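You operate a simulated robot arm through the tools that you are given. There is no shell and no other tool. Be economical: measure what you need, move in short steps, check, and stop when the job is done.

You are at the controls of a simulated robot arm. One attempt, no reset.

## Task
Set the dose to 10 seconds, grind into the portafilter and tamp it on the steel stand.
Fine: tamper back. Grind dial, leveller and other buttons as they are; power left on.

It is judged by the outcome, as a careful person would: the job done as asked, and still so three seconds after it is handed in. It fails if anything else is knocked over, pushed out of place, dropped, spilled or broken.

## Robot
A 6-joint arm with a two-finger parallel gripper, fixed in place. Base frame: the origin is at the foot of the arm, x ahead of it, y to its left, z up; the work surface is at about z = 89.6. Units: cm, degrees, N and s.
With the tool pointing down near the work surface it reaches from about 24 to 64 cm from the base axis. Its first joint turns from -66.0 to 66.0 degrees. Payload 2.7 kg.
Tool frame: the origin (TCP) lies between the finger pads and is the grasp point; the fingertips stand 2.3 cm ahead of it; z points along the fingers, y is the line along which they close. Largest opening 9.4 cm; finger width 3.8, thickness 1; the body of the gripper, 5.4 by 9.6 cm, starts 3.9 cm behind the TCP.
Orientation is that of the tool frame in the base frame, as a unit quaternion [x, y, z, w]. With the fingers straight down and closing along the base's y, the tool's x points along the base's -x, its y along +y and its z along -z.

## Interface
- The arm moves only by the tool step_arm. Its argument "increments" is a list of rows, each a list of 7 numbers: the shift along the tool's x, y, z in cm, then the turn, a rotation vector about the tool's x, y, z in rad, then the closure, from 0 (fully open) to 1 (shut). In form: [[tx, ty, tz, wx, wy, wz, jaw], ...]. A call has 1 to 20 rows; each row is the pose to reach, as a shift and turn from the pose commanded when the call began, along the tool's axes at that moment. Rows are played at 5 a second. More than 5 cm and 8.6 degrees between two rows, or a gripper value outside its range, and nothing of the call is played. A pose out of reach is approached as far as the arm can. The call stops where the force on the tool passes 90 N (or 10 N more than at its start, if that is more) or the arm is blocked; 0.2 s more then pass. Each finger travels about 4.5 cm/s and halts on what it meets, pressing with about 43 N; the grip force reading is that of the motor and also rises with nothing between the fingers. The clock runs only during rows and for 0.2 s after the last one: add rows that repeat a pose to give the fingers time. The reply holds the time, the measured pose of the TCP, the force on the tool along the base axes, the opening and the grip force, in the units named above and with some noise.
- Cameras (640 x 400 px; columns grow to the right, rows downward): "scene" is fixed at [9.31, -45.88, 141.06]; the picture's right is [0.56, -0.83, 0.00], its down [-0.49, -0.34, -0.80] and it looks along [0.66, 0.45, -0.59] (base axes); focal length 215 px, centre (320, 200). "wrist" rides on the gripper at [-3.9, 0, -4.4] in the tool frame; the picture's right is [0.00, -1.00, 0.00], its down [0.97, 0.00, -0.24] and it looks along [0.24, 0.00, 0.97] (tool axes); focal length 218 px, centre (320, 200).
- grab_frame(camera): a new picture of that camera. The clock stands still meanwhile.
- measure_at(camera, pixels): for up to 12 pixels [column, row] of the newest picture of that camera ("zoom" is the newest enlarged one), the place [x, y, z] in the base frame of the surface seen there, good to about 0.2 cm, but the place of the scene camera against the robot may be out by one fixed shift of up to 1.8 cm in any direction. The clock stands still meanwhile.
- inspect(camera, box): a new picture of the part [left, top, right, bottom] of that camera's present view, enlarged. The clock stands still meanwhile.
- hand_in(): hands the job in; it is judged then, once.

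Work in short steps. Measure before you move; look again where a grasp or a placing could have gone wrong, and mend it. You have 80 turns and 38 pictures in all, those below and enlarged ones among them. Open the gripper and draw the arm clear of the work before you hand the job in, unless the task says otherwise; then end with one line.

The tools are called after ">>>" by a JSON object that holds its "api" and its "payload". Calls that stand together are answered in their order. step_arm: Moves the arm, as the interface text tells. Its arguments: {"type":"object","properties":{"increments":{"type":"array"}},"required":["increments"]} The other tools are called the same way: grab_frame (camera) takes a picture; measure_at (camera, pixels) gives the place of the surface under pixels of a picture; inspect (camera, box) takes an enlarged picture of a part of a camera's view; hand_in () hands the job in.

At the start:

```text
clock: 0.0
eef_pos: [34.76, -8.67, 129.83]
tcp_rot: [0.0, 1.0, 0.001, 0.002]
force: [-0.6, -0.3, -0.5]
gripper_width: 9.42
gripper_force: 0.1
```

scene: 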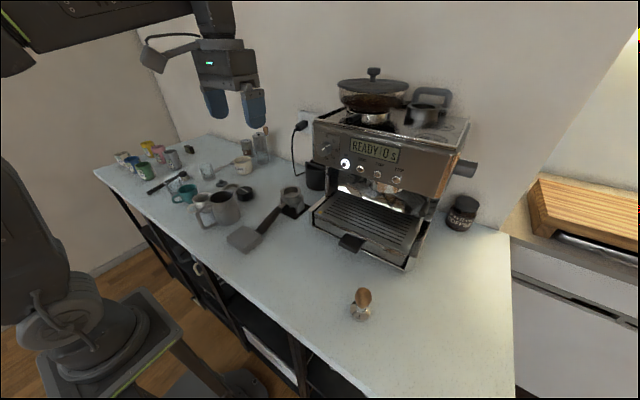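
wrist: 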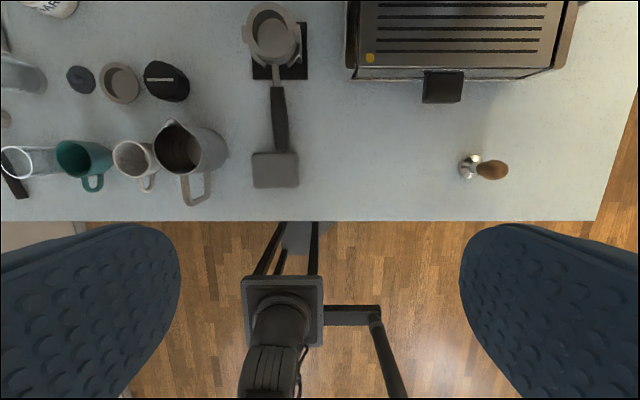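

The panel reads "READY 0 s" with a few buttons below it (around 340-400, 145-180 in the scene). I'll enlarge the panel and the work area on the counter.

>>> {"api": "inspect", "payload": {"camera": "scene", "box": [300, 110, 480, 222]}}

>>> {"api": "inspect", "payload": {"camera": "scene", "box": [180, 140, 400, 330]}}

```text
3.56 times, centred on (390, 166) of scene
```

zoom: 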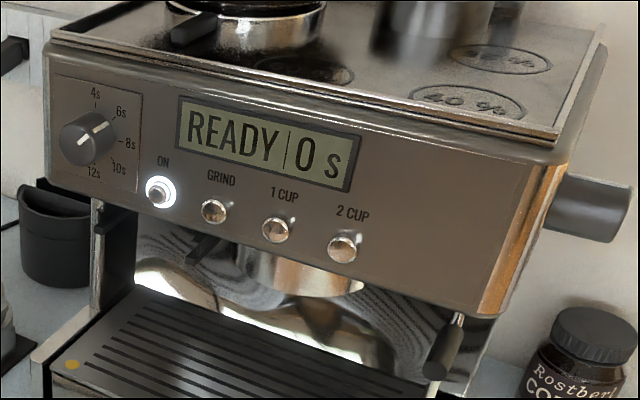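

```text
2.11 times, centred on (290, 235) of scene
```

zoom: 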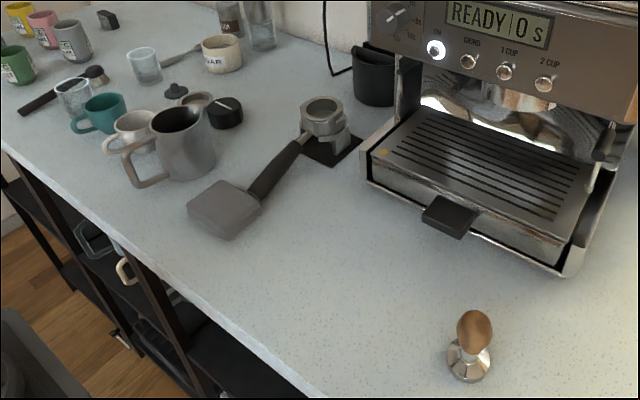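

The dose dial (marks 4–12 s) is at the left of the panel, GRIND the second button. I'll measure the workpiece points in the newest enlargement and the wrist picture.

>>> {"api": "measure_at", "payload": {"camera": "wrist", "pixels": [[273, 30], [273, 8], [298, 40], [277, 95], [281, 145], [275, 165], [255, 185], [297, 185], [500, 170], [470, 168], [443, 85], [370, 58]]}}

>>> {"api": "measure_at", "payload": {"camera": "scene", "pixels": [[324, 148], [346, 164], [360, 170], [378, 175], [397, 180], [358, 179], [382, 186], [290, 191], [293, 208], [361, 297], [357, 312], [375, 150]]}}

>>> {"api": "inspect", "payload": {"camera": "wrist", "box": [200, 0, 400, 210]}}

```text
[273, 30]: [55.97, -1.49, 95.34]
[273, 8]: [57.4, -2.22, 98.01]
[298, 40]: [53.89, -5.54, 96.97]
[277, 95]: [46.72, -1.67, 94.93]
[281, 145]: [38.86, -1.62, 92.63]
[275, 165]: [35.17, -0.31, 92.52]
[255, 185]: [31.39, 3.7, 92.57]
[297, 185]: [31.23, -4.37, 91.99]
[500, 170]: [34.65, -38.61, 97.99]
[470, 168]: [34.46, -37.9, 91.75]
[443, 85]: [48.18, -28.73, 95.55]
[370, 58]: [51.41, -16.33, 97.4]
```

```text
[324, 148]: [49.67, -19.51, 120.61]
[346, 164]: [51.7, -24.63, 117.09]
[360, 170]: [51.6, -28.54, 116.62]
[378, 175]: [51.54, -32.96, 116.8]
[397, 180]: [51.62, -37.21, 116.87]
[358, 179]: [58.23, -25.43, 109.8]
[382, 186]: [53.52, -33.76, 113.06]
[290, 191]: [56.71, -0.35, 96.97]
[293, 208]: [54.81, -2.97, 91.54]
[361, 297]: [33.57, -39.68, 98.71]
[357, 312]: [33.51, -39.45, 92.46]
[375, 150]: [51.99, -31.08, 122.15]
```

```text
1.90 times, centred on (300, 105) of wrist
```

zoom: 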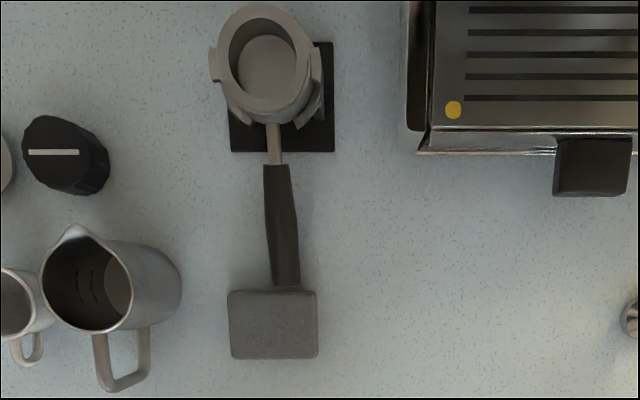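

The panel plane is at about x≈51.6, and the buttons at z≈117. I'll turn the tool to horizontal facing the panel, held well back, to look at it with the wrist camera.

>>> {"api": "step_arm", "payload": {"increments": [[0.6, -1.5, 0.7, 0, -0.1428, 0, 0], [1.2, -3, 1.4, 0, -0.2856, 0, 0], [1.8, -4.5, 2.1, 0, -0.4284, 0, 0], [2.4, -6, 2.8, 0, -0.5712, 0, 0], [3, -7.5, 3.5, 0, -0.714, 0, 0], [3.6, -9, 4.2, 0, -0.8568, 0, 0], [4.2, -10.5, 5, 0, -0.9996, 0, 0], [4.8, -12, 5.8, 0, -1.1424, 0, 0], [5.4, -13.5, 6.5, 0, -1.2852, 0, 0], [6, -15, 7.2, 0, -1.428, 0, 0], [6.8, -16.3, 7.8, 0, -1.5708, 0, 0], [6.8, -16.3, 7.8, 0, -1.5708, 0, 0]]}}

>>> {"api": "grab_frame", "payload": {"camera": "wrist"}}

```text
clock: 2.6
eef_pos: [30.15, -24.0, 122.49]
tcp_rot: [0.0, 0.706, 0.0, 0.708]
force: [0.0, 0.1, -0.3]
gripper_width: 9.41
gripper_force: 0.1
out of reach, approached as far as the arm can: row 11, 12
```

```text
32 pictures are left
```

wrist: 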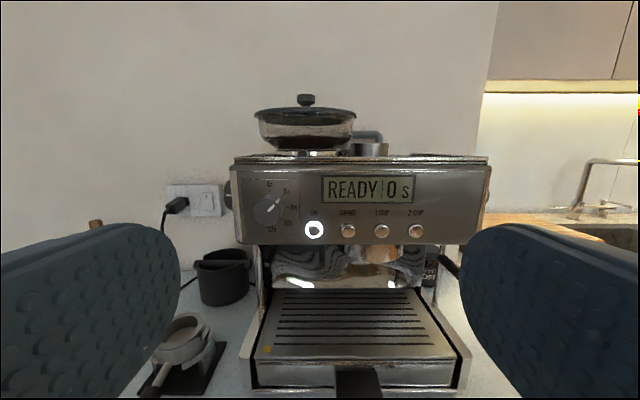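

Horizontal works. I'll enlarge the panel and the area below and measure the knob and buttons with the accurate wrist camera.

>>> {"api": "inspect", "payload": {"camera": "wrist", "box": [230, 150, 490, 312]}}

>>> {"api": "measure_at", "payload": {"camera": "wrist", "pixels": [[268, 210], [280, 228], [314, 230], [348, 231], [381, 231], [415, 231], [349, 239], [332, 238], [290, 255], [375, 255], [310, 310], [267, 349]]}}

```text
2.46 times, centred on (360, 231) of wrist
```

zoom: 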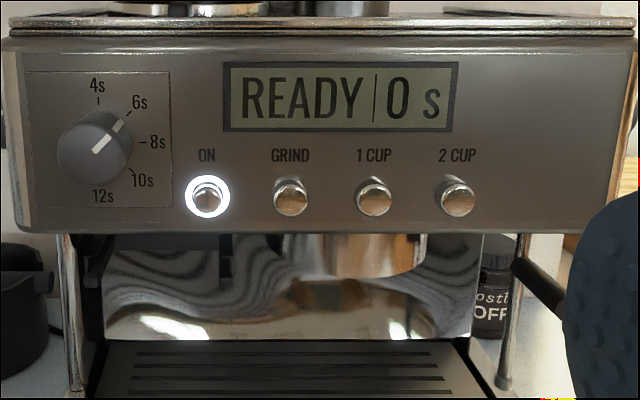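

```text
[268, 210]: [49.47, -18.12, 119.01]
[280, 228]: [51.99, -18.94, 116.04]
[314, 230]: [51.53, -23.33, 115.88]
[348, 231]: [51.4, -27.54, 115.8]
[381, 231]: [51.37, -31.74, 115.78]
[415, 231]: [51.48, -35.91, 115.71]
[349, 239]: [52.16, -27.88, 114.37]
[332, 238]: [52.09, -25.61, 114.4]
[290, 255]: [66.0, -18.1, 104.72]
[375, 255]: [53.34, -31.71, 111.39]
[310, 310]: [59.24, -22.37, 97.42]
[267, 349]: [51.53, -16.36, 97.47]
```

Knob centre is at (49.5, -18.1, 118.9), pointing at 6s; 10s is 90° further clockwise. First I lower the wrist camera to see the grinder outlet below the panel.

>>> {"api": "step_arm", "payload": {"increments": [[4, 1, 2, 0, 0, 0, 0], [8, 2, 2, 0, 0, 0, 0], [12, 3, 2, 0, 0, 0, 0], [15, 4, 2, 0, 0, 0, 0], [15, 4, 2, 0, 0, 0, 0]]}}

>>> {"api": "grab_frame", "payload": {"camera": "wrist"}}

```text
clock: 3.8
eef_pos: [32.15, -19.77, 107.15]
tcp_rot: [0.0, 0.707, -0.001, 0.708]
force: [0.3, 0.1, 0.7]
gripper_width: 9.41
gripper_force: 0.1
```

```text
30 pictures are left
```

wrist: 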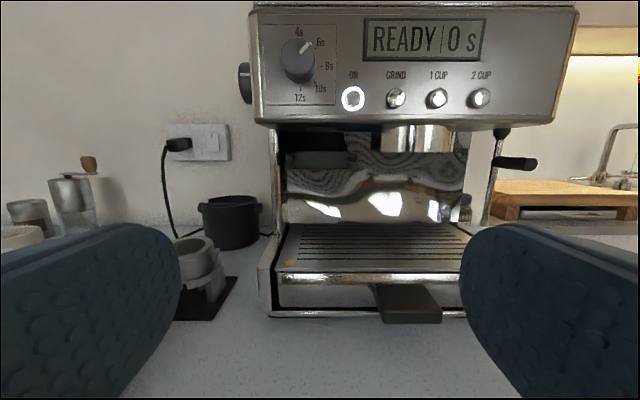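

There is a dark part under the panel at (315,150). I'll enlarge it.

>>> {"api": "inspect", "payload": {"camera": "wrist", "box": [230, 90, 430, 215]}}

>>> {"api": "measure_at", "payload": {"camera": "wrist", "pixels": [[300, 155], [320, 158], [345, 158], [320, 140], [410, 150], [385, 135], [290, 262], [200, 246], [245, 83], [212, 250], [205, 275], [218, 305]]}}

```text
3.20 times, centred on (330, 152) of wrist
```

zoom: 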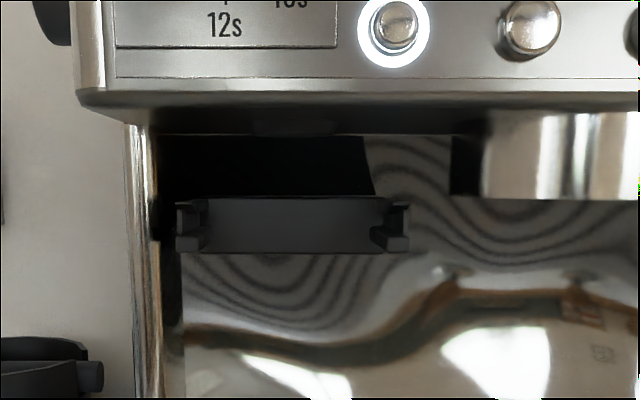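

```text
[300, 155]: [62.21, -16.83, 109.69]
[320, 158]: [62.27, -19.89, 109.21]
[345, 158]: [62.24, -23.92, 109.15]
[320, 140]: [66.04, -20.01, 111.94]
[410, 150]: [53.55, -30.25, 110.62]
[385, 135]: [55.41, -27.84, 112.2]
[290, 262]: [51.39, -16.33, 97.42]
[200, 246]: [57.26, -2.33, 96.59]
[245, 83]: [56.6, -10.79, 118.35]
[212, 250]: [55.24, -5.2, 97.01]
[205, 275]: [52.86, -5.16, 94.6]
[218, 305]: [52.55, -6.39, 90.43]
```

A black fork cradle sits under the panel; I'll measure its arms, edges and the surface above it in this enlargement.

>>> {"api": "measure_at", "payload": {"camera": "zoom", "pixels": [[182, 240], [190, 212], [202, 215], [207, 240], [290, 202], [290, 248], [376, 240], [385, 212], [404, 210], [402, 243], [290, 125], [290, 102]]}}

```text
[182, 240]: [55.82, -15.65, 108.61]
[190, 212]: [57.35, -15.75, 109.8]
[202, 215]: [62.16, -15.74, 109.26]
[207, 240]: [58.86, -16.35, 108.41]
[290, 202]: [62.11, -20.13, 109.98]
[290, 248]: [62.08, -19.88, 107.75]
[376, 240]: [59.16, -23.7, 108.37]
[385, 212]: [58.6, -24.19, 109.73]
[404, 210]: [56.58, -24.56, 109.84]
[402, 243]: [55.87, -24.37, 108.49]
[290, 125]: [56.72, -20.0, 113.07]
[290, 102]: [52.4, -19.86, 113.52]
```

The fork runs x≈55.8–62, y≈-16 to -24.4 with its centre at y≈-20, z≈108.5–110. I move 9 cm closer for a detailed view.

>>> {"api": "step_arm", "payload": {"increments": [[0, 0, 4.5, 0, 0, 0, 0], [0, 0, 9, 0, 0, 0, 0], [0, 0, 9, 0, 0, 0, 0]]}}

>>> {"api": "inspect", "payload": {"camera": "wrist", "box": [240, 70, 420, 190]}}

```text
clock: 4.6
eef_pos: [41.1, -19.9, 107.08]
tcp_rot: [-0.001, 0.707, 0.0, 0.707]
force: [-0.2, -0.1, -0.6]
gripper_width: 9.4
gripper_force: 0.1
```

```text
3.33 times, centred on (330, 130) of wrist
```

zoom: 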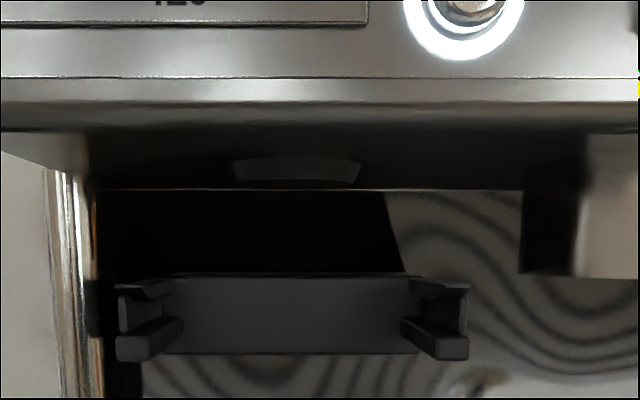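

The arms are C-channels: lower ledge, outer wall and an upper lip, with the chute above at (295,170). I'll measure the channel.

>>> {"api": "measure_at", "payload": {"camera": "zoom", "pixels": [[130, 348], [130, 335], [165, 325], [178, 328], [125, 310], [130, 289], [155, 284], [408, 325], [455, 348], [462, 310], [435, 284], [295, 178]]}}

>>> {"api": "measure_at", "payload": {"camera": "zoom", "pixels": [[295, 277], [295, 350], [185, 300], [420, 300], [172, 345], [410, 345], [240, 172], [355, 172], [160, 322], [150, 330], [140, 284], [168, 284]]}}

```text
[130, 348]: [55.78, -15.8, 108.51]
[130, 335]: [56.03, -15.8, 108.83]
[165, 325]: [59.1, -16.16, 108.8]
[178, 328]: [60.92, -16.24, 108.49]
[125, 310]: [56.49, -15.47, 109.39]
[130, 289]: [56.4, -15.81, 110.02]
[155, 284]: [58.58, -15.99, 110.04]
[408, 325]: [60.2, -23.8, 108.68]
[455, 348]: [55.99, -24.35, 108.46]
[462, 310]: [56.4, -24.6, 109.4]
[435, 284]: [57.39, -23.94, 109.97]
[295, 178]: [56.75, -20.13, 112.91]
```

```text
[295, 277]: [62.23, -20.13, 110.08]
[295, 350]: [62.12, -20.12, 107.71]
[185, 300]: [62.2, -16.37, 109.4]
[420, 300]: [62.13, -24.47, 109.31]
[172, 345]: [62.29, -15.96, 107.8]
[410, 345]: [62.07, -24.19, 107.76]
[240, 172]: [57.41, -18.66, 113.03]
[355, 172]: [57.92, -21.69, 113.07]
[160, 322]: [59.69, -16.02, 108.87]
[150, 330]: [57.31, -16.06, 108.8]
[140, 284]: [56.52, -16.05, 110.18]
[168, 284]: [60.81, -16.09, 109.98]
```

The ears must slide into slots at z≈108.9–109.9 with centre y≈-20.1. Now I go look at the portafilter from above: back off, tip the tool down and move over its handle.

>>> {"api": "step_arm", "payload": {"increments": [[-2, 0, -4, 0, 0, 0, 0], [-4, 1, -7, 0, 0.1428, 0, 0], [-6, 2.5, -7, 0, 0.2856, 0, 0], [-8, 4, -6.5, 0, 0.4284, 0, 0], [-9.5, 5.5, -6, 0, 0.5712, 0, 0], [-11, 7, -5, 0, 0.714, 0, 0], [-12, 8.5, -4, 0, 0.8568, 0, 0], [-13, 10, -3, 0, 0.9996, 0, 0], [-13, 11.5, -2, 0, 1.1424, 0, 0], [-13, 13, -1, 0, 1.2852, 0, 0], [-13, 15, 0, 0, 1.428, 0, 0], [-13, 17, 1, 0, 1.5708, 0, 0], [-13, 17, 1, 0, 1.5708, 0, 0]]}}

>>> {"api": "grab_frame", "payload": {"camera": "wrist"}}

```text
clock: 7.4
eef_pos: [42.07, -2.72, 120.31]
tcp_rot: [0.0, 1.0, -0.001, 0.0]
force: [-0.3, 0.2, 1.3]
gripper_width: 9.44
gripper_force: 0.1
```

```text
27 pictures are left
```

wrist: 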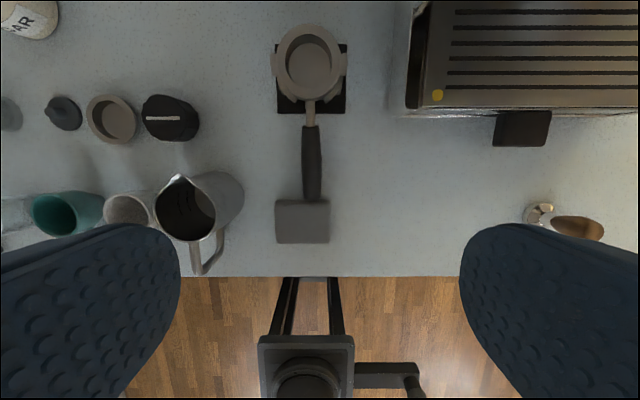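

>>> {"api": "inspect", "payload": {"camera": "wrist", "box": [240, 10, 380, 120]}}

>>> {"api": "measure_at", "payload": {"camera": "wrist", "pixels": [[308, 30], [308, 92], [273, 63], [344, 63], [278, 72], [339, 76], [309, 110], [311, 130], [311, 150], [311, 170], [311, 190], [311, 198]]}}

>>> {"api": "measure_at", "payload": {"camera": "wrist", "pixels": [[303, 150], [320, 150], [303, 185], [321, 185], [280, 205], [325, 205], [302, 240], [302, 215], [308, 60], [330, 92], [285, 92], [310, 120]]}}

```text
3.64 times, centred on (310, 65) of wrist
```

zoom: 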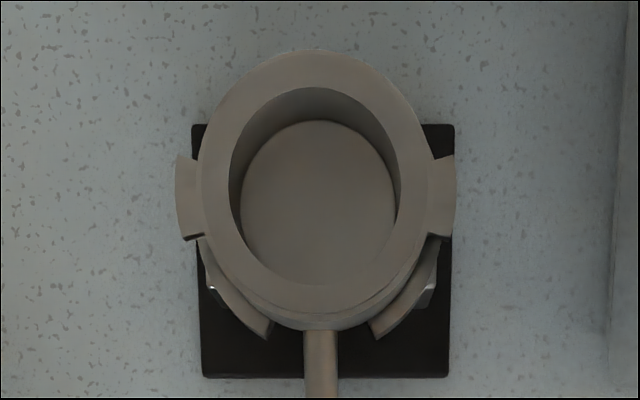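

```text
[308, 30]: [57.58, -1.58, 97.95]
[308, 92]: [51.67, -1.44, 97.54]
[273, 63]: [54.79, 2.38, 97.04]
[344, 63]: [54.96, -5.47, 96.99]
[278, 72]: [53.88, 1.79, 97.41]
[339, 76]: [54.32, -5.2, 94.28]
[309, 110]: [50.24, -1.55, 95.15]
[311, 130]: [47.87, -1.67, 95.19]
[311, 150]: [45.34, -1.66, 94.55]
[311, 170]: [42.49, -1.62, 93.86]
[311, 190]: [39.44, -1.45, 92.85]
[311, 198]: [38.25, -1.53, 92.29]
```

```text
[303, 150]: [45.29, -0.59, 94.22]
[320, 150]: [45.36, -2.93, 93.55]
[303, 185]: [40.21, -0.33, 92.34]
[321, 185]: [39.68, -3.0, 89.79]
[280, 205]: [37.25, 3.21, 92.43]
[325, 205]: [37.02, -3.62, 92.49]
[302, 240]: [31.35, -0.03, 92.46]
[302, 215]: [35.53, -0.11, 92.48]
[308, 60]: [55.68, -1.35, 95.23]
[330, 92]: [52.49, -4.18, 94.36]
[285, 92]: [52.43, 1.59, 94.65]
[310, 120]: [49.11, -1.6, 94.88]
```

Portafilter centre (54.7,-1.55), ear tops z≈97, rim 97.9, handle sloping from (48,95.2) to (38.5,92.3). Dial first: I turn the tool horizontal again in front of the knob.

>>> {"api": "step_arm", "payload": {"increments": [[1, -1.5, 0.2, 0, -0.1428, 0, 0.1], [2, -3, 0.4, 0, -0.2856, 0, 0.2], [3, -4.5, 0.6, 0, -0.4284, 0, 0.3], [4, -6, 0.8, 0, -0.5712, 0, 0.45], [5, -7.5, 1, 0, -0.714, 0, 0.45], [6, -9, 1.1, 0, -0.8568, 0, 0.45], [6, -10.5, 1.2, 0, -0.9996, 0, 0.45], [6, -12, 1.3, 0, -1.1424, 0, 0.45], [6, -13.5, 1.4, 0, -1.2852, 0, 0.45], [5, -15, 1.4, 0, -1.428, 0, 0.45], [4, -15.4, 1.4, 0, -1.5708, 0, 0.45], [4, -15.4, 1.4, 0, -1.5708, 0, 0.45]]}}

>>> {"api": "inspect", "payload": {"camera": "wrist", "box": [220, 100, 420, 225]}}

```text
clock: 10.0
eef_pos: [38.11, -18.28, 118.9]
tcp_rot: [0.0, 0.706, -0.001, 0.708]
force: [-0.6, -0.3, 0.0]
gripper_width: 5.19
gripper_force: 0.0
```

```text
3.20 times, centred on (320, 162) of wrist
```

zoom: 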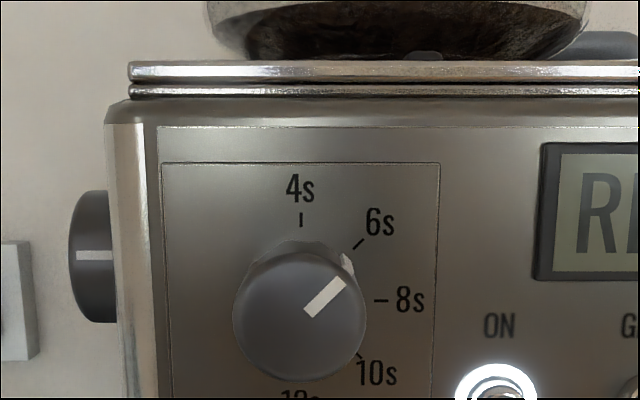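

I measure the knob's face edges and the marks.

>>> {"api": "measure_at", "payload": {"camera": "zoom", "pixels": [[238, 315], [360, 315], [300, 258], [300, 375], [300, 315], [301, 220], [359, 243], [380, 300], [359, 354], [308, 311], [344, 283], [250, 250]]}}

```text
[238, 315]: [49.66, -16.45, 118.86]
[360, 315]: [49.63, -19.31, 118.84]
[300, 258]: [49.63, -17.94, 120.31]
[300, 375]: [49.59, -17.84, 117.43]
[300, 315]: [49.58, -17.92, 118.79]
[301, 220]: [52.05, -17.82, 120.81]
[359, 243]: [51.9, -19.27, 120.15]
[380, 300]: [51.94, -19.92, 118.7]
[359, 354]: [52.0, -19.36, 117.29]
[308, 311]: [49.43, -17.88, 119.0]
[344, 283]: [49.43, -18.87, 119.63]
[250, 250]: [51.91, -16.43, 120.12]
```

Knob centre (y -17.9, z 118.8), Ø≈3; pointer at roughly 50°, 10s mark at 135°. I pre-roll the gripper by -41° and advance so the tips stop about 0.5 cm short of the panel.

>>> {"api": "step_arm", "payload": {"increments": [[0.1, 0.38, 0, 0, 0, -0.143, 0.45], [0.1, 0.38, 0, 0, 0, -0.286, 0.45], [0.1, 0.38, 0, 0, 0, -0.429, 0.45], [0.1, 0.38, 0, 0, 0, -0.572, 0.45], [0.1, 0.38, 0, 0, 0, -0.7156, 0.45], [0.1, 0.38, 4, 0, 0, -0.7156, 0.45], [0.1, 0.38, 7.5, 0, 0, -0.7156, 0.45], [0.1, 0.38, 9.5, 0, 0, -0.7156, 0.45], [0.1, 0.38, 11, 0, 0, -0.7156, 0.45], [0.1, 0.38, 11, 0, 0, -0.7156, 0.45]]}}

>>> {"api": "grab_frame", "payload": {"camera": "wrist"}}

```text
clock: 12.0
eef_pos: [47.32, -18.62, 120.27]
tcp_rot: [-0.254, 0.663, -0.247, 0.66]
force: [-67.8, 9.8, 8.9]
gripper_width: 5.22
gripper_force: 1.3
out of reach, approached as far as the arm can: row 6, 7, 8, 9
stopped in row 9: the force on the tool passed its limit (the readings are from after the stop); the commanded pose is now the measured one
```

```text
24 pictures are left
```

wrist: 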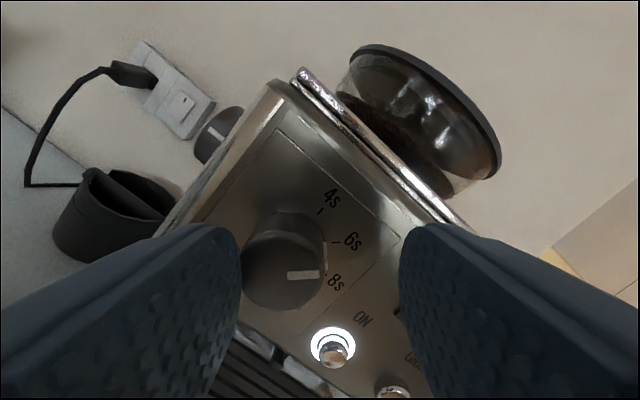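

One finger tip pressed against the knob because the rolled pose got out of reach (TCP drifted to z 120.3). I back straight off and look at the pose.

>>> {"api": "step_arm", "payload": {"increments": [[0, 0, -3, 0, 0, 0, 0.45], [0, 0, -7, 0, 0, 0, 0.45], [0, 0, -7, 0, 0, 0, 0.45]]}}

>>> {"api": "inspect", "payload": {"camera": "scene", "box": [100, 0, 500, 250]}}

```text
clock: 12.8
eef_pos: [40.66, -18.75, 120.24]
tcp_rot: [-0.252, 0.664, -0.247, 0.659]
force: [0.3, 0.3, 0.1]
gripper_width: 5.16
gripper_force: 0.0
```

```text
1.60 times, centred on (300, 125) of scene
```

zoom: 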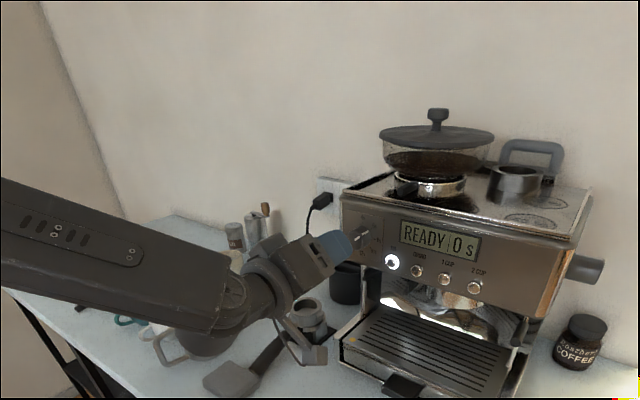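

Knob undisturbed in position, nothing touched. I undo the roll and recentre on the knob with the jaw closing horizontally.

>>> {"api": "step_arm", "payload": {"increments": [[0.1, 0.3, 0, 0, 0, 0.145, 0.45], [0.2, 0.6, 0, 0, 0, 0.29, 0.45], [0.3, 0.9, 0, 0, 0, 0.435, 0.45], [0.4, 1.2, 0, 0, 0, 0.58, 0.45], [0.523, 1.6, 0, 0, 0, 0.725, 0.45], [0.523, 1.6, 0, 0, 0, 0.725, 0.45]]}}

```text
clock: 14.2
eef_pos: [40.81, -17.82, 118.76]
tcp_rot: [0.001, 0.711, 0.005, 0.703]
force: [-0.3, 0.4, 0.0]
gripper_width: 5.16
gripper_force: 0.0
```

Before gripping I test, just short of the knob (tips at x≈48.8), whether the arm can roll +82° there.

>>> {"api": "step_arm", "payload": {"increments": [[0, 0, 3, 0, 0, 0, 0.45], [0, 0, 5.7, 0, 0, 0, 0.45], [0, 0, 5.7, 0, 0, 0.145, 0.45], [0, 0, 5.7, 0, 0, 0.29, 0.45], [0, 0, 5.7, 0, 0, 0.435, 0.45], [0, 0, 5.7, 0, 0, 0.58, 0.45], [0, 0, 5.7, 0, 0, 0.725, 0.45], [0, 0, 5.7, 0, 0, 0.87, 0.45], [0, 0, 5.7, 0, 0, 1.015, 0.45], [0, 0, 5.7, 0, 0, 1.16, 0.45], [0, 0, 5.7, 0, 0, 1.305, 0.45], [0, 0, 5.7, 0, 0, 1.43, 0.45], [0, 0, 5.7, 0, 0, 1.43, 0.45]]}}

>>> {"api": "grab_frame", "payload": {"camera": "wrist"}}

```text
clock: 17.0
eef_pos: [46.37, -17.88, 118.58]
tcp_rot: [0.467, 0.536, 0.464, 0.529]
force: [-0.2, 0.3, -0.4]
gripper_width: 5.17
gripper_force: 0.0
```

```text
22 pictures are left
```

wrist: 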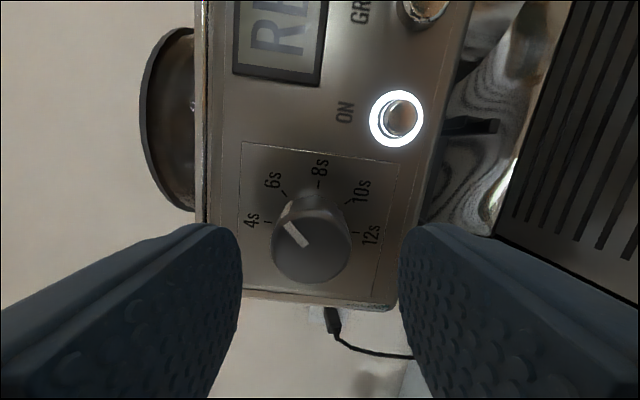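

Positive roll is fully reachable. I roll back to 0, then advance over the knob and close on it.

>>> {"api": "step_arm", "payload": {"increments": [[0, 0, 0, 0, 0, -0.145, 0.45], [0, 0, 0, 0, 0, -0.29, 0.45], [0, 0, 0, 0, 0, -0.435, 0.45], [0, 0, 0, 0, 0, -0.58, 0.45], [0, 0.1, 0, 0, 0, -0.725, 0.45], [0, 0.1, 0, 0, 0, -0.87, 0.45], [0, 0.1, 0, 0, 0, -1.015, 0.45], [0, 0.1, 0, 0, 0, -1.16, 0.45], [-0.03, 0.2, 0, 0, 0, -1.305, 0.45], [-0.03, 0.2, 0, 0, 0, -1.43, 0.45], [-0.03, 0.2, 1.4, 0, 0, -1.43, 0.45], [-0.03, 0.2, 2.7, 0, 0, -1.43, 0.45], [-0.03, 0.2, 2.7, 0, 0, -1.43, 0.45]]}}

```text
clock: 19.8
eef_pos: [49.11, -17.94, 118.7]
tcp_rot: [-0.001, 0.71, 0.003, 0.705]
force: [0.4, 0.5, -0.4]
gripper_width: 5.19
gripper_force: 0.0
```

No contact, tips around the knob. I close on it and turn 88° clockwise.

>>> {"api": "step_arm", "payload": {"increments": [[0, 0, 0, 0, 0, 0, 0.8], [0, 0, 0, 0, 0, 0, 0.8], [0, 0, 0, 0, 0, 0, 0.8], [0, 0, 0, 0, 0, 0.14, 0.8], [0, 0, 0, 0, 0, 0.28, 0.8], [0, 0, 0, 0, 0, 0.42, 0.8], [0, 0, 0, 0, 0, 0.56, 0.8], [0, 0, 0, 0, 0, 0.7, 0.8], [0, 0, 0, 0, 0, 0.84, 0.8], [0, 0, 0, 0, 0, 0.98, 0.8], [0, 0, 0, 0, 0, 1.12, 0.8], [0, 0, 0, 0, 0, 1.26, 0.8], [0, 0, 0, 0, 0, 1.4, 0.8], [0, 0, 0, 0, 0, 1.536, 0.8], [0, 0, 0, 0, 0, 1.536, 0.8]]}}

>>> {"api": "inspect", "payload": {"camera": "scene", "box": [300, 110, 480, 222]}}

```text
clock: 23.0
eef_pos: [49.08, -17.65, 118.83]
tcp_rot: [0.493, 0.511, 0.493, 0.503]
force: [-3.9, 8.2, 7.4]
gripper_width: 3.13
gripper_force: 45.0
```

```text
3.56 times, centred on (390, 166) of scene
```

zoom: 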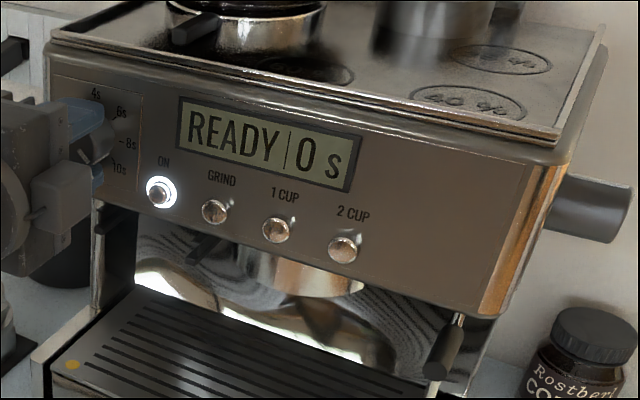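

The knob turned with the gripper (slight lateral force). I release, back off 9 cm, roll upright and read it.

>>> {"api": "step_arm", "payload": {"increments": [[0, 0, 0, 0, 0, 0, 0.45], [0, 0, 0, 0, 0, 0, 0.45], [0, 0, 0, 0, 0, 0, 0.45], [0, 0, -4, 0, 0, 0, 0.45], [0, 0, -8, 0, 0, -0.14, 0.45], [0, 0, -9, 0, 0, -0.28, 0.45], [0, 0, -9, 0, 0, -0.42, 0.45], [0, 0, -9, 0, 0, -0.56, 0.45], [0, 0, -9, 0, 0, -0.7, 0.45], [0, 0, -9, 0, 0, -0.84, 0.45], [0, 0, -9, 0, 0, -0.98, 0.45], [0, 0, -9, 0, 0, -1.12, 0.45], [0, 0, -9, 0, 0, -1.26, 0.45], [0, 0, -9, 0, 0, -1.4, 0.45], [0, 0, -9, 0, 0, -1.536, 0.45], [0, 0, -9, 0, 0, -1.536, 0.45]]}}

>>> {"api": "inspect", "payload": {"camera": "wrist", "box": [240, 120, 420, 232]}}

```text
clock: 26.4
eef_pos: [40.05, -17.88, 118.9]
tcp_rot: [-0.001, 0.71, 0.003, 0.704]
force: [-0.1, 0.0, 1.1]
gripper_width: 5.19
gripper_force: 0.1
```

```text
3.56 times, centred on (330, 176) of wrist
```

zoom: 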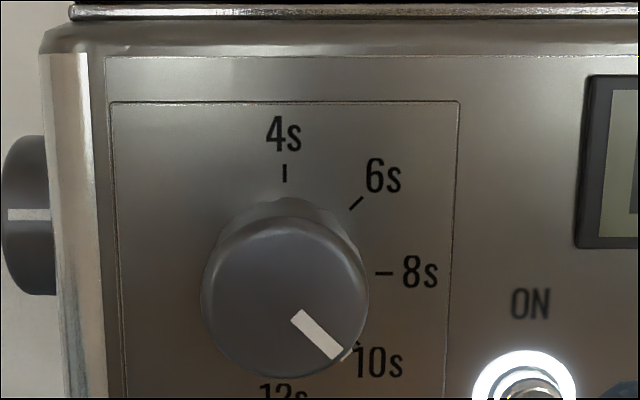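

The pointer now sits on 10s. Next the portafilter: hover behind its handle with the tool pitched 40° below horizontal, then check clearances.

>>> {"api": "step_arm", "payload": {"increments": [[2, 2, -3, 0, 0.1, 0, 0.45], [4, 4, -3, 0, 0.2, 0, 0.45], [6, 6, -3, 0, 0.3, 0, 0.45], [8, 8, -3, 0, 0.4, 0, 0.45], [10, 10, -3, 0, 0.5, 0, 0.45], [12, 12, -2, 0, 0.6, 0, 0.45], [14, 14, -1.5, 0, 0.698, 0, 0.45], [16, 16.23, -1.45, 0, 0.698, 0, 0.45], [16, 16.23, -1.45, 0, 0.698, 0, 0.45]]}}

>>> {"api": "grab_frame", "payload": {"camera": "scene"}}

>>> {"api": "grab_frame", "payload": {"camera": "wrist"}}

```text
clock: 28.4
eef_pos: [38.45, -1.66, 102.97]
tcp_rot: [-0.001, 0.908, 0.002, 0.418]
force: [0.1, 0.1, 0.9]
gripper_width: 5.17
gripper_force: 0.0
out of reach, approached as far as the arm can: row 7
```

```text
19 pictures are left
```

scene: 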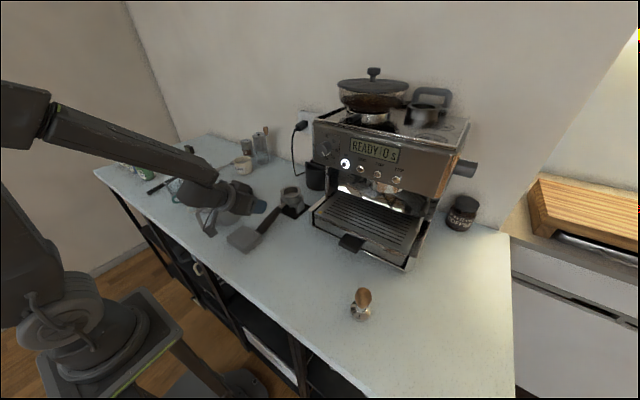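

```text
18 pictures are left
```

wrist: 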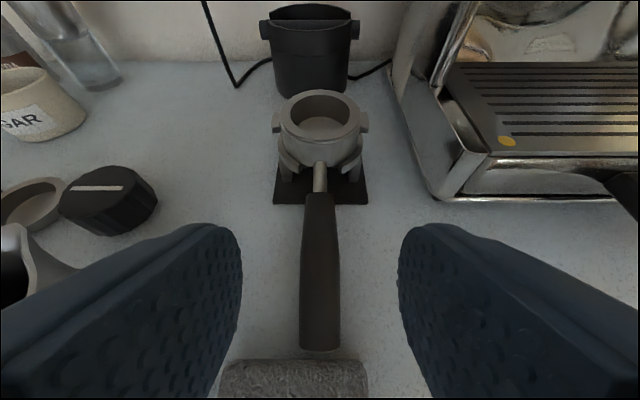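

I check the hose loop and wrist clearance against the counter and measure portafilter details from here.

>>> {"api": "inspect", "payload": {"camera": "scene", "box": [150, 140, 330, 260]}}

>>> {"api": "measure_at", "payload": {"camera": "wrist", "pixels": [[320, 95], [320, 140], [277, 120], [363, 120], [320, 180], [320, 200], [320, 250], [320, 300], [320, 345], [276, 131], [281, 155], [355, 170]]}}

```text
3.33 times, centred on (240, 200) of scene
```

zoom: 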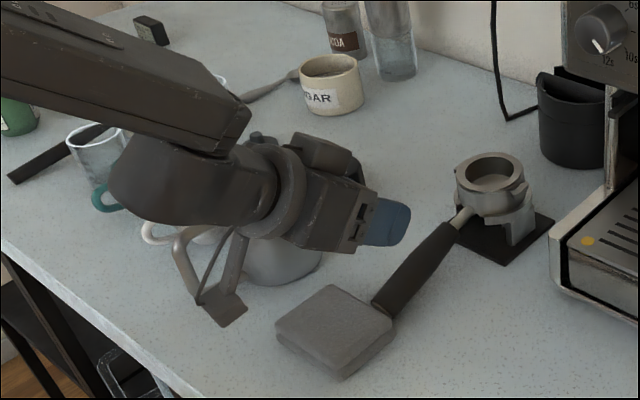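

```text
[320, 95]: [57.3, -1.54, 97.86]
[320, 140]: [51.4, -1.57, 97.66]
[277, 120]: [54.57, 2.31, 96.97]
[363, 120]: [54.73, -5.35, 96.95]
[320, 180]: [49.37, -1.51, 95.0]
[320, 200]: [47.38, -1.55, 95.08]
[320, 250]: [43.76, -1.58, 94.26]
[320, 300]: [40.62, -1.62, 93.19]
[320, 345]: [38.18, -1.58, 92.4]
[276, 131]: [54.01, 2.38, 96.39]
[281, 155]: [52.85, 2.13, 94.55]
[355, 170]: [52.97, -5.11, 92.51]
```

The bracket hanging under the wrist is at (225,315) in the enlargement; I measure how low it hangs.

>>> {"api": "measure_at", "payload": {"camera": "zoom", "pixels": [[228, 318], [215, 310], [190, 280], [236, 245], [240, 300], [290, 270], [270, 240], [330, 235], [150, 210], [310, 330], [380, 315], [395, 225]]}}

```text
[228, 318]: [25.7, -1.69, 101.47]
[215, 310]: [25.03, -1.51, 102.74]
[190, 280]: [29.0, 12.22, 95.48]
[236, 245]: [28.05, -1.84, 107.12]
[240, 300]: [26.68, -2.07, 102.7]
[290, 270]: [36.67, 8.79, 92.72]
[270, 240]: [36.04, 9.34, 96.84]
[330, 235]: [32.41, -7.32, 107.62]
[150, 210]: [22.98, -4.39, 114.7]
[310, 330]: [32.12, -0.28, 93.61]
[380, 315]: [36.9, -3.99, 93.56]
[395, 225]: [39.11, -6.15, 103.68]
```

The bracket would hit the grey block at 40° pitch, so I steepen to 55° and then go down along the tool axis to the handle at x≈44.7.

>>> {"api": "step_arm", "payload": {"increments": [[0.7, 0, 2, 0, 0.125, 0, 0.45], [1.47, 0, 4.2, 0, 0.251, 0, 0.45], [2.0, 0, 6.4, 0, 0.251, 0, 0.45], [2.6, 0, 8.7, 0, 0.251, 0, 0.45], [3.0, 0, 10.2, 0, 0.251, 0, 0.45], [3.19, 0, 10.97, 0, 0.251, 0, 0.45], [3.19, 0, 10.97, 0, 0.251, 0, 0.45]]}}

>>> {"api": "grab_frame", "payload": {"camera": "scene"}}

```text
clock: 30.0
eef_pos: [43.42, -1.61, 96.02]
tcp_rot: [-0.009, 0.95, 0.021, 0.31]
force: [-0.8, 0.1, 0.5]
gripper_width: 5.17
gripper_force: 0.2
out of reach, approached as far as the arm can: row 1, 2, 3, 4, 5, 6, 7
```

```text
16 pictures are left
```

scene: 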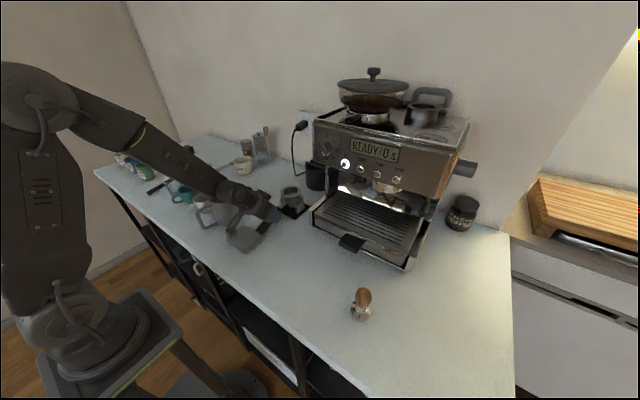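

The wrist is near a singular alignment (TCP stuck 2.6 cm high). I raise slightly and steepen to 65°, correcting the small twist.

>>> {"api": "step_arm", "payload": {"increments": [[-0.23, 0, -1.1, 0.02, 0.1, 0, 0.45], [-0.46, 0, -2.15, 0.045, 0.195, 0, 0.45], [-0.46, 0, -2.15, 0.045, 0.195, 0, 0.45]]}}

```text
clock: 30.8
eef_pos: [42.31, -1.43, 98.07]
tcp_rot: [0.005, 0.978, -0.019, 0.206]
force: [0.2, 0.3, -0.2]
gripper_width: 5.16
gripper_force: 0.0
```

Reached. Now I remove the residual twist and go down onto the handle at (43.3, -1.62, 93.1).

>>> {"api": "step_arm", "payload": {"increments": [[0.3, -0.19, 1.5, -0.039, 0, 0, 0.45], [0.7, -0.19, 3.2, -0.039, 0, 0, 0.45], [1.09, -0.19, 4.95, -0.039, 0, 0, 0.45], [1.09, -0.19, 4.95, -0.039, 0, 0, 0.45]]}}

>>> {"api": "grab_frame", "payload": {"camera": "wrist"}}

```text
clock: 31.8
eef_pos: [43.36, -1.75, 93.2]
tcp_rot: [0.002, 0.978, 0.0, 0.207]
force: [-0.4, 0.2, 1.2]
gripper_width: 5.15
gripper_force: 0.1
```

```text
15 pictures are left
```

wrist: 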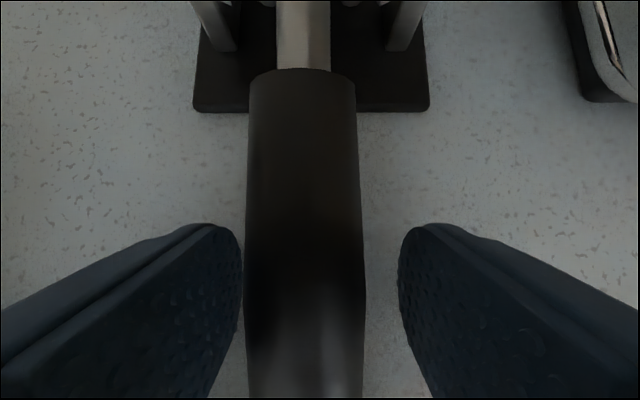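

The handle lies about 0.35 cm to the +y side between the fingers; I recentre and close.

>>> {"api": "step_arm", "payload": {"increments": [[0, 0.3, 0, 0, 0, 0, 0.45], [0, 0.3, 0, 0, 0, 0, 0.9], [0, 0.3, 0, 0, 0, 0, 0.9], [0, 0.3, 0, 0, 0, 0, 0.9], [0, 0.3, 0, 0, 0, 0, 0.9], [0, 0.3, 0, 0, 0, 0, 0.9]]}}

```text
clock: 33.2
eef_pos: [43.38, -1.57, 93.31]
tcp_rot: [0.0, 0.978, 0.001, 0.207]
force: [0.2, 2.4, -0.9]
gripper_width: 2.96
gripper_force: 43.0
```

Gripped (2.96 cm, 43 N). I lift 4 cm straight up and look for sagging.

>>> {"api": "step_arm", "payload": {"increments": [[-0.2, 0, -0.46, 0, 0, 0, 0.9], [-0.6, 0, -1.4, 0, 0, 0, 0.9], [-1.1, 0, -2.5, 0, 0, 0, 0.9], [-1.62, 0, -3.66, 0, 0, 0, 0.9], [-1.62, 0, -3.66, 0, 0, 0, 0.9]]}}

>>> {"api": "grab_frame", "payload": {"camera": "scene"}}

>>> {"api": "measure_at", "payload": {"camera": "scene", "pixels": [[290, 175], [284, 181], [297, 181], [290, 189]]}}

```text
clock: 34.4
eef_pos: [43.29, -1.59, 97.05]
tcp_rot: [0.001, 0.978, 0.001, 0.208]
force: [0.3, 0.4, -6.1]
gripper_width: 2.99
gripper_force: 43.0
```

```text
14 pictures are left
```

scene: 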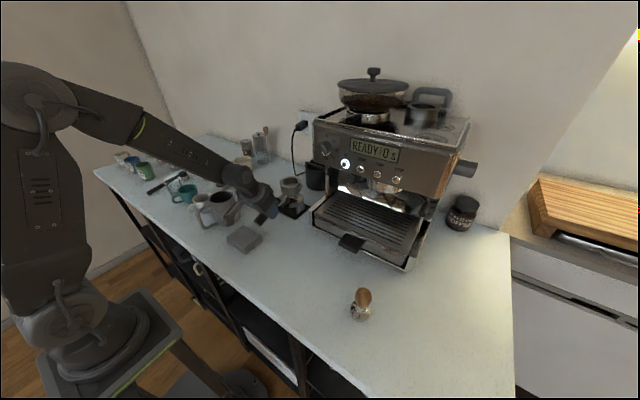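

```text
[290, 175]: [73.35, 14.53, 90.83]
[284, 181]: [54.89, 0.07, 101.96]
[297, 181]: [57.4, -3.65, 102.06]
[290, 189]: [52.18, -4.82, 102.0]
```

Weight ≈6 N, the rim reads level (z≈102 all around), so no sag. I enlarge the portafilter to measure its ear thickness relative to the rim.

>>> {"api": "inspect", "payload": {"camera": "scene", "box": [255, 165, 335, 220]}}

```text
7.27 times, centred on (295, 192) of scene
```

zoom: 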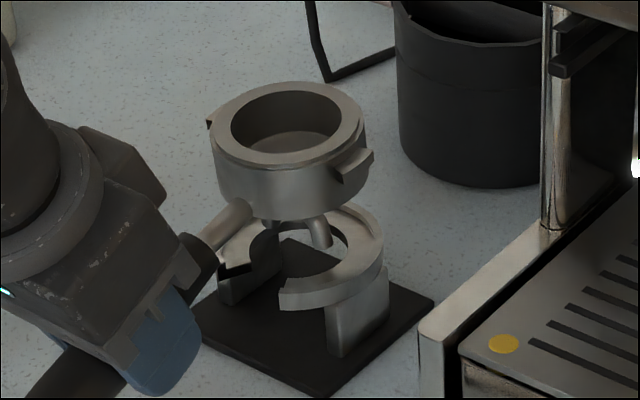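

>>> {"api": "measure_at", "payload": {"camera": "zoom", "pixels": [[360, 155], [345, 168], [342, 182], [370, 163], [360, 172], [330, 155], [345, 120], [240, 150], [290, 90], [330, 280], [345, 215], [320, 240]]}}

```text
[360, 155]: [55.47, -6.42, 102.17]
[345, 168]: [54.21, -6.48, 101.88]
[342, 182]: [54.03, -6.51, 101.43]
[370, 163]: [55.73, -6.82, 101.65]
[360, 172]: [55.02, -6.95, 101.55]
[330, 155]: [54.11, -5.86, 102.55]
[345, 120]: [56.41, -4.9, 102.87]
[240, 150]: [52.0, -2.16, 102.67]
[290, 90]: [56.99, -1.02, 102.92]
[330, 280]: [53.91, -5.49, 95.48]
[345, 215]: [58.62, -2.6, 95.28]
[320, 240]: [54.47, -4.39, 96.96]
```

Ear ≈0.75 cm thick (centre ≈3.3 cm above TCP), slot 108.85–109.8. I back away to x≈33, rise and swing over to y≈-20.1 in front of the fork.

>>> {"api": "step_arm", "payload": {"increments": [[1.4, 0, -1.9, 0, 0, 0, 0.9], [2.8, 0, -3.8, 0, 0, 0, 0.9], [4.2, 0, -5.7, 0, 0, 0, 0.9], [5.5, 0, -7.6, 0, 0, 0, 0.9], [6.71, 0, -9.53, 0, 0, 0, 0.9], [6.5, -2, -10, 0, 0, 0, 0.9], [6.2, -4.5, -10.6, 0, 0, 0, 0.9], [5.9, -7, -11.3, 0, 0, 0, 0.9], [5.5, -9.5, -12.28, 0, 0, 0, 0.9], [5.5, -12, -12.28, 0, 0, 0, 0.9], [5.5, -14.5, -12.28, 0, 0, 0, 0.9], [5.5, -16.8, -12.28, 0, 0, 0, 0.9], [5.5, -18.5, -12.28, 0, 0, 0, 0.9], [5.5, -18.5, -12.28, 0, 0, 0, 0.9]]}}

>>> {"api": "inspect", "payload": {"camera": "scene", "box": [240, 120, 420, 232]}}

```text
clock: 37.4
eef_pos: [33.33, -20.22, 106.24]
tcp_rot: [0.0, 0.978, 0.001, 0.208]
force: [-0.7, 0.6, -8.0]
gripper_width: 2.98
gripper_force: 43.0
```

```text
3.56 times, centred on (330, 176) of scene
```

zoom: 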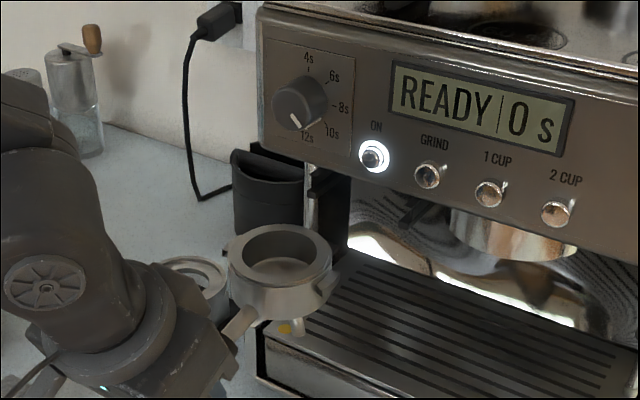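

I compare portafilter ear/rim and the visible fork arm in the same camera, so the fixed shift cancels.

>>> {"api": "measure_at", "payload": {"camera": "zoom", "pixels": [[285, 229], [235, 250], [325, 245], [255, 283], [310, 282], [330, 278], [326, 290], [405, 215], [395, 205], [412, 222], [418, 205], [427, 183]]}}

```text
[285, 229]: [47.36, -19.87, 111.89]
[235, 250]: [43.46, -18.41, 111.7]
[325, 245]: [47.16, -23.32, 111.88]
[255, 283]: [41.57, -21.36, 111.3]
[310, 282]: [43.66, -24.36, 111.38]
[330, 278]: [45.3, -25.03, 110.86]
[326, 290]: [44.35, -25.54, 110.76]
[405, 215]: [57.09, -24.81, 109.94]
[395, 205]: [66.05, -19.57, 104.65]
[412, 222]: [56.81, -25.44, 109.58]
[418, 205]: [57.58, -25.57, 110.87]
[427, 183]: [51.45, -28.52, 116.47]
```

The rim shows a slight nose-up tilt (~4°). I level it (+0.06 rad), set TCP z 106.7, y -20.1, and advance until the basket is just in front of the fork.

>>> {"api": "step_arm", "payload": {"increments": [[-0.19, 0.1, -0.42, 0, 0.06, 0, 0.9], [-2.2, 0.1, 0.48, 0, 0.06, 0, 0.9], [-4.2, 0.1, 1.38, 0, 0.06, 0, 0.9], [-6.29, 0.1, 2.28, 0, 0.06, 0, 0.9], [-6.29, 0.1, 2.28, 0, 0.06, 0, 0.9]]}}

>>> {"api": "inspect", "payload": {"camera": "scene", "box": [290, 130, 410, 210]}}

```text
clock: 38.6
eef_pos: [39.88, -20.02, 106.6]
tcp_rot: [0.002, 0.984, 0.0, 0.177]
force: [0.4, 0.0, -6.9]
gripper_width: 2.98
gripper_force: 42.7
```

```text
5.00 times, centred on (350, 170) of scene
```

zoom: 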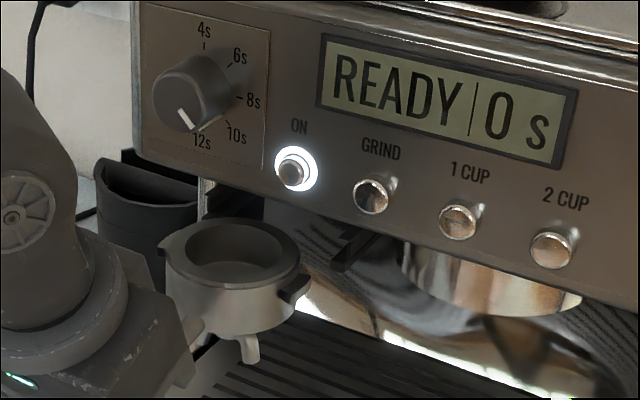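

>>> {"api": "measure_at", "payload": {"camera": "zoom", "pixels": [[245, 225], [172, 245], [290, 245], [200, 288], [265, 290], [300, 283], [293, 297], [285, 293], [345, 270], [350, 255], [335, 268], [365, 240]]}}

```text
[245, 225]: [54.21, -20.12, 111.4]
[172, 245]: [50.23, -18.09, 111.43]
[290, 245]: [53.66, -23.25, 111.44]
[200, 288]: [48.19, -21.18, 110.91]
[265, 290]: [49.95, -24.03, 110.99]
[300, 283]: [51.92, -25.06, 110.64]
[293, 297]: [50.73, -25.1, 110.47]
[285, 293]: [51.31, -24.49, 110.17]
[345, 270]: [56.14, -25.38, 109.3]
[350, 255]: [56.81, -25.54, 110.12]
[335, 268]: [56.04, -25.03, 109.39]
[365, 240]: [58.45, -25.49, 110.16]
```

Portafilter is now level and centred (ear ≈109.3 vs slot 108.85–109.8). I slide it in slowly along +x.

>>> {"api": "step_arm", "payload": {"increments": [[-0.94, 0, 0.35, 0, 0, 0, 0.9], [-1.87, 0, 0.7, 0, 0, 0, 0.9], [-2.81, 0, 1.05, 0, 0, 0, 0.9], [-3.5, 0, 1.31, 0, 0, 0, 0.9], [-4.2, 0, 1.57, 0, 0, 0, 0.9], [-4.9, 0, 1.83, 0, 0, 0, 0.9], [-4.9, 0, 1.83, 0, 0, 0, 0.9]]}}

>>> {"api": "inspect", "payload": {"camera": "scene", "box": [300, 140, 420, 220]}}

```text
clock: 40.2
eef_pos: [45.26, -20.11, 106.6]
tcp_rot: [0.001, 0.984, 0.0, 0.176]
force: [-1.7, 0.3, -8.8]
gripper_width: 3.01
gripper_force: 42.9
```

```text
5.00 times, centred on (360, 180) of scene
```

zoom: 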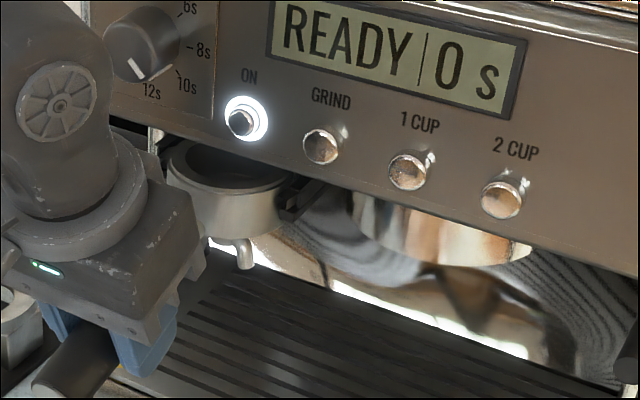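

The ears are entering the slots with no side force. I push in the remaining 1.7 cm.

>>> {"api": "step_arm", "payload": {"increments": [[-0.5, 0, 0.18, 0, 0, 0, 0.9], [-0.94, 0, 0.35, 0, 0, 0, 0.9], [-1.3, 0, 0.49, 0, 0, 0, 0.9], [-1.6, 0, 0.6, 0, 0, 0, 0.9], [-1.6, 0, 0.6, 0, 0, 0, 0.9]]}}

```text
clock: 41.4
eef_pos: [46.87, -20.16, 106.52]
tcp_rot: [0.001, 0.984, 0.001, 0.176]
force: [-2.2, -0.1, -13.2]
gripper_width: 2.96
gripper_force: 43.1
```

Fz grew by ~6 N: ears slightly touching the upper lip. I lower 0.1 cm and feel a little further for the back stop.

>>> {"api": "step_arm", "payload": {"increments": [[0.035, 0, 0.094, 0, 0, 0, 0.9], [-0.15, 0, 0.16, 0, 0, 0, 0.9], [-0.34, 0, 0.234, 0, 0, 0, 0.9], [-0.34, 0, 0.234, 0, 0, 0, 0.9]]}}

```text
clock: 42.4
eef_pos: [47.14, -20.06, 106.47]
tcp_rot: [0.002, 0.985, 0.001, 0.175]
force: [-31.1, 0.1, -2.9]
gripper_width: 2.98
gripper_force: 42.8
```

Back stop reached (Fx −31 N). I relax 0.15 cm and open the jaw.

>>> {"api": "step_arm", "payload": {"increments": [[0.14, 0, -0.05, 0, 0, 0, 0.9], [0.14, 0, -0.05, 0, 0, 0, 0.9], [0.14, 0, -0.05, 0, 0, 0, 0.6], [0.14, 0, -0.05, 0, 0, 0, 0.45], [0.14, 0, -0.05, 0, 0, 0, 0.45], [0.14, 0, -0.05, 0, 0, 0, 0.45]]}}

>>> {"api": "grab_frame", "payload": {"camera": "wrist"}}

```text
clock: 43.8
eef_pos: [47.26, -20.13, 106.66]
tcp_rot: [0.0, 0.984, 0.001, 0.177]
force: [-0.2, -0.5, -0.1]
gripper_width: 5.17
gripper_force: 0.0
```

```text
9 pictures are left
```

wrist: 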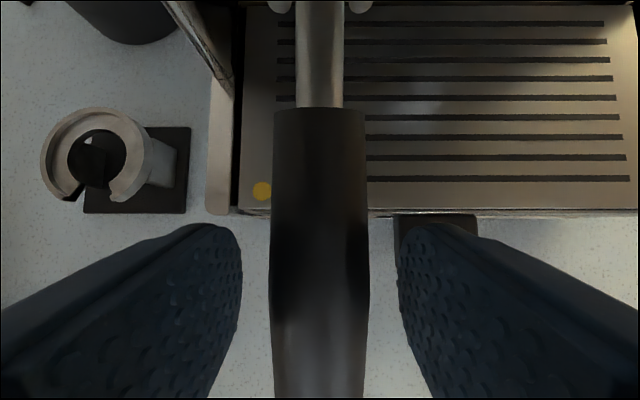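

The portafilter stays in the fork. I measure the handle's slope here and the stand ring for the return.

>>> {"api": "measure_at", "payload": {"camera": "wrist", "pixels": [[320, 50], [320, 115], [320, 160], [320, 220], [320, 300], [320, 380], [50, 150], [95, 113], [140, 160], [75, 195], [120, 197], [95, 150]]}}

```text
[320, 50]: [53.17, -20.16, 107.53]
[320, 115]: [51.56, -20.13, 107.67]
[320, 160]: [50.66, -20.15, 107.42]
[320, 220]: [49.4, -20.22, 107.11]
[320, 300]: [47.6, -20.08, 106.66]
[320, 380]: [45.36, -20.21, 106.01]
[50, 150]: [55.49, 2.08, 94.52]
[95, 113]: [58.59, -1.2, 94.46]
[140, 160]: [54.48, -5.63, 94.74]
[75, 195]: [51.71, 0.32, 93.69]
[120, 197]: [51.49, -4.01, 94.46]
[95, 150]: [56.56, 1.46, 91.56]
```

Handle slope matches that on the stand, so it hangs properly. I withdraw straight back along the handle, then swing to horizontal with jaw shut in front of GRIND (y -27.5, z 115.8).

>>> {"api": "step_arm", "payload": {"increments": [[3, 0, -1.12, 0, 0, 0, 0.45], [6.2, 0, -2.31, 0, 0, 0, 0.45], [9.37, 0, -3.49, 0, 0, 0, 0.45], [8.7, -1, -5.3, 0, -0.06, 0, 0.45], [8, -2, -7.2, 0, -0.2, 0, 0.7], [7.4, -3, -9, 0, -0.34, 0, 1], [6.8, -4, -10.5, 0, -0.48, 0, 1], [6.18, -5, -12.05, 0, -0.62, 0, 1], [6.18, -6, -12.05, 0, -0.76, 0, 1], [6.18, -7, -12.05, 0, -0.9, 0, 1], [6.18, -7.4, -12.05, 0, -1.04, 0, 1], [6.18, -7.4, -12.05, 0, -1.16, 0, 1], [6.18, -7.4, -12.05, 0, -1.215, 0, 1], [6.18, -7.4, -12.05, 0, -1.215, 0, 1]]}}

```text
clock: 46.8
eef_pos: [37.22, -27.6, 115.7]
tcp_rot: [0.001, 0.706, 0.0, 0.708]
force: [-0.5, -0.5, 0.3]
gripper_width: 0.01
gripper_force: 42.4
```

In position. I advance to just short of the button, then press with small steps.

>>> {"api": "step_arm", "payload": {"increments": [[-0.1, 0.05, 4, 0, 0, 0, 1], [-0.1, 0.05, 8, 0, 0, 0, 1], [-0.1, 0.05, 10.5, 0, 0, 0, 1], [-0.1, 0.05, 11.4, 0, 0, 0, 1], [-0.1, 0.05, 11.4, 0, 0, 0, 1]]}}

>>> {"api": "step_arm", "payload": {"increments": [[0, 0, 0.3, 0, 0, 0, 1], [0, 0, 0.5, 0, 0, 0, 1], [0, 0, 0.7, 0, 0, 0, 1], [0, 0, 0.85, 0, 0, 0, 1]]}}

```text
clock: 48.0
eef_pos: [48.68, -27.38, 115.89]
tcp_rot: [0.002, 0.707, -0.001, 0.707]
force: [-0.2, 0.1, -0.2]
gripper_width: 0.03
gripper_force: 42.7
```

```text
clock: 49.0
eef_pos: [49.39, -27.44, 115.84]
tcp_rot: [0.002, 0.706, 0.0, 0.708]
force: [-1.5, -1.0, -0.3]
gripper_width: 0.02
gripper_force: 42.2
```

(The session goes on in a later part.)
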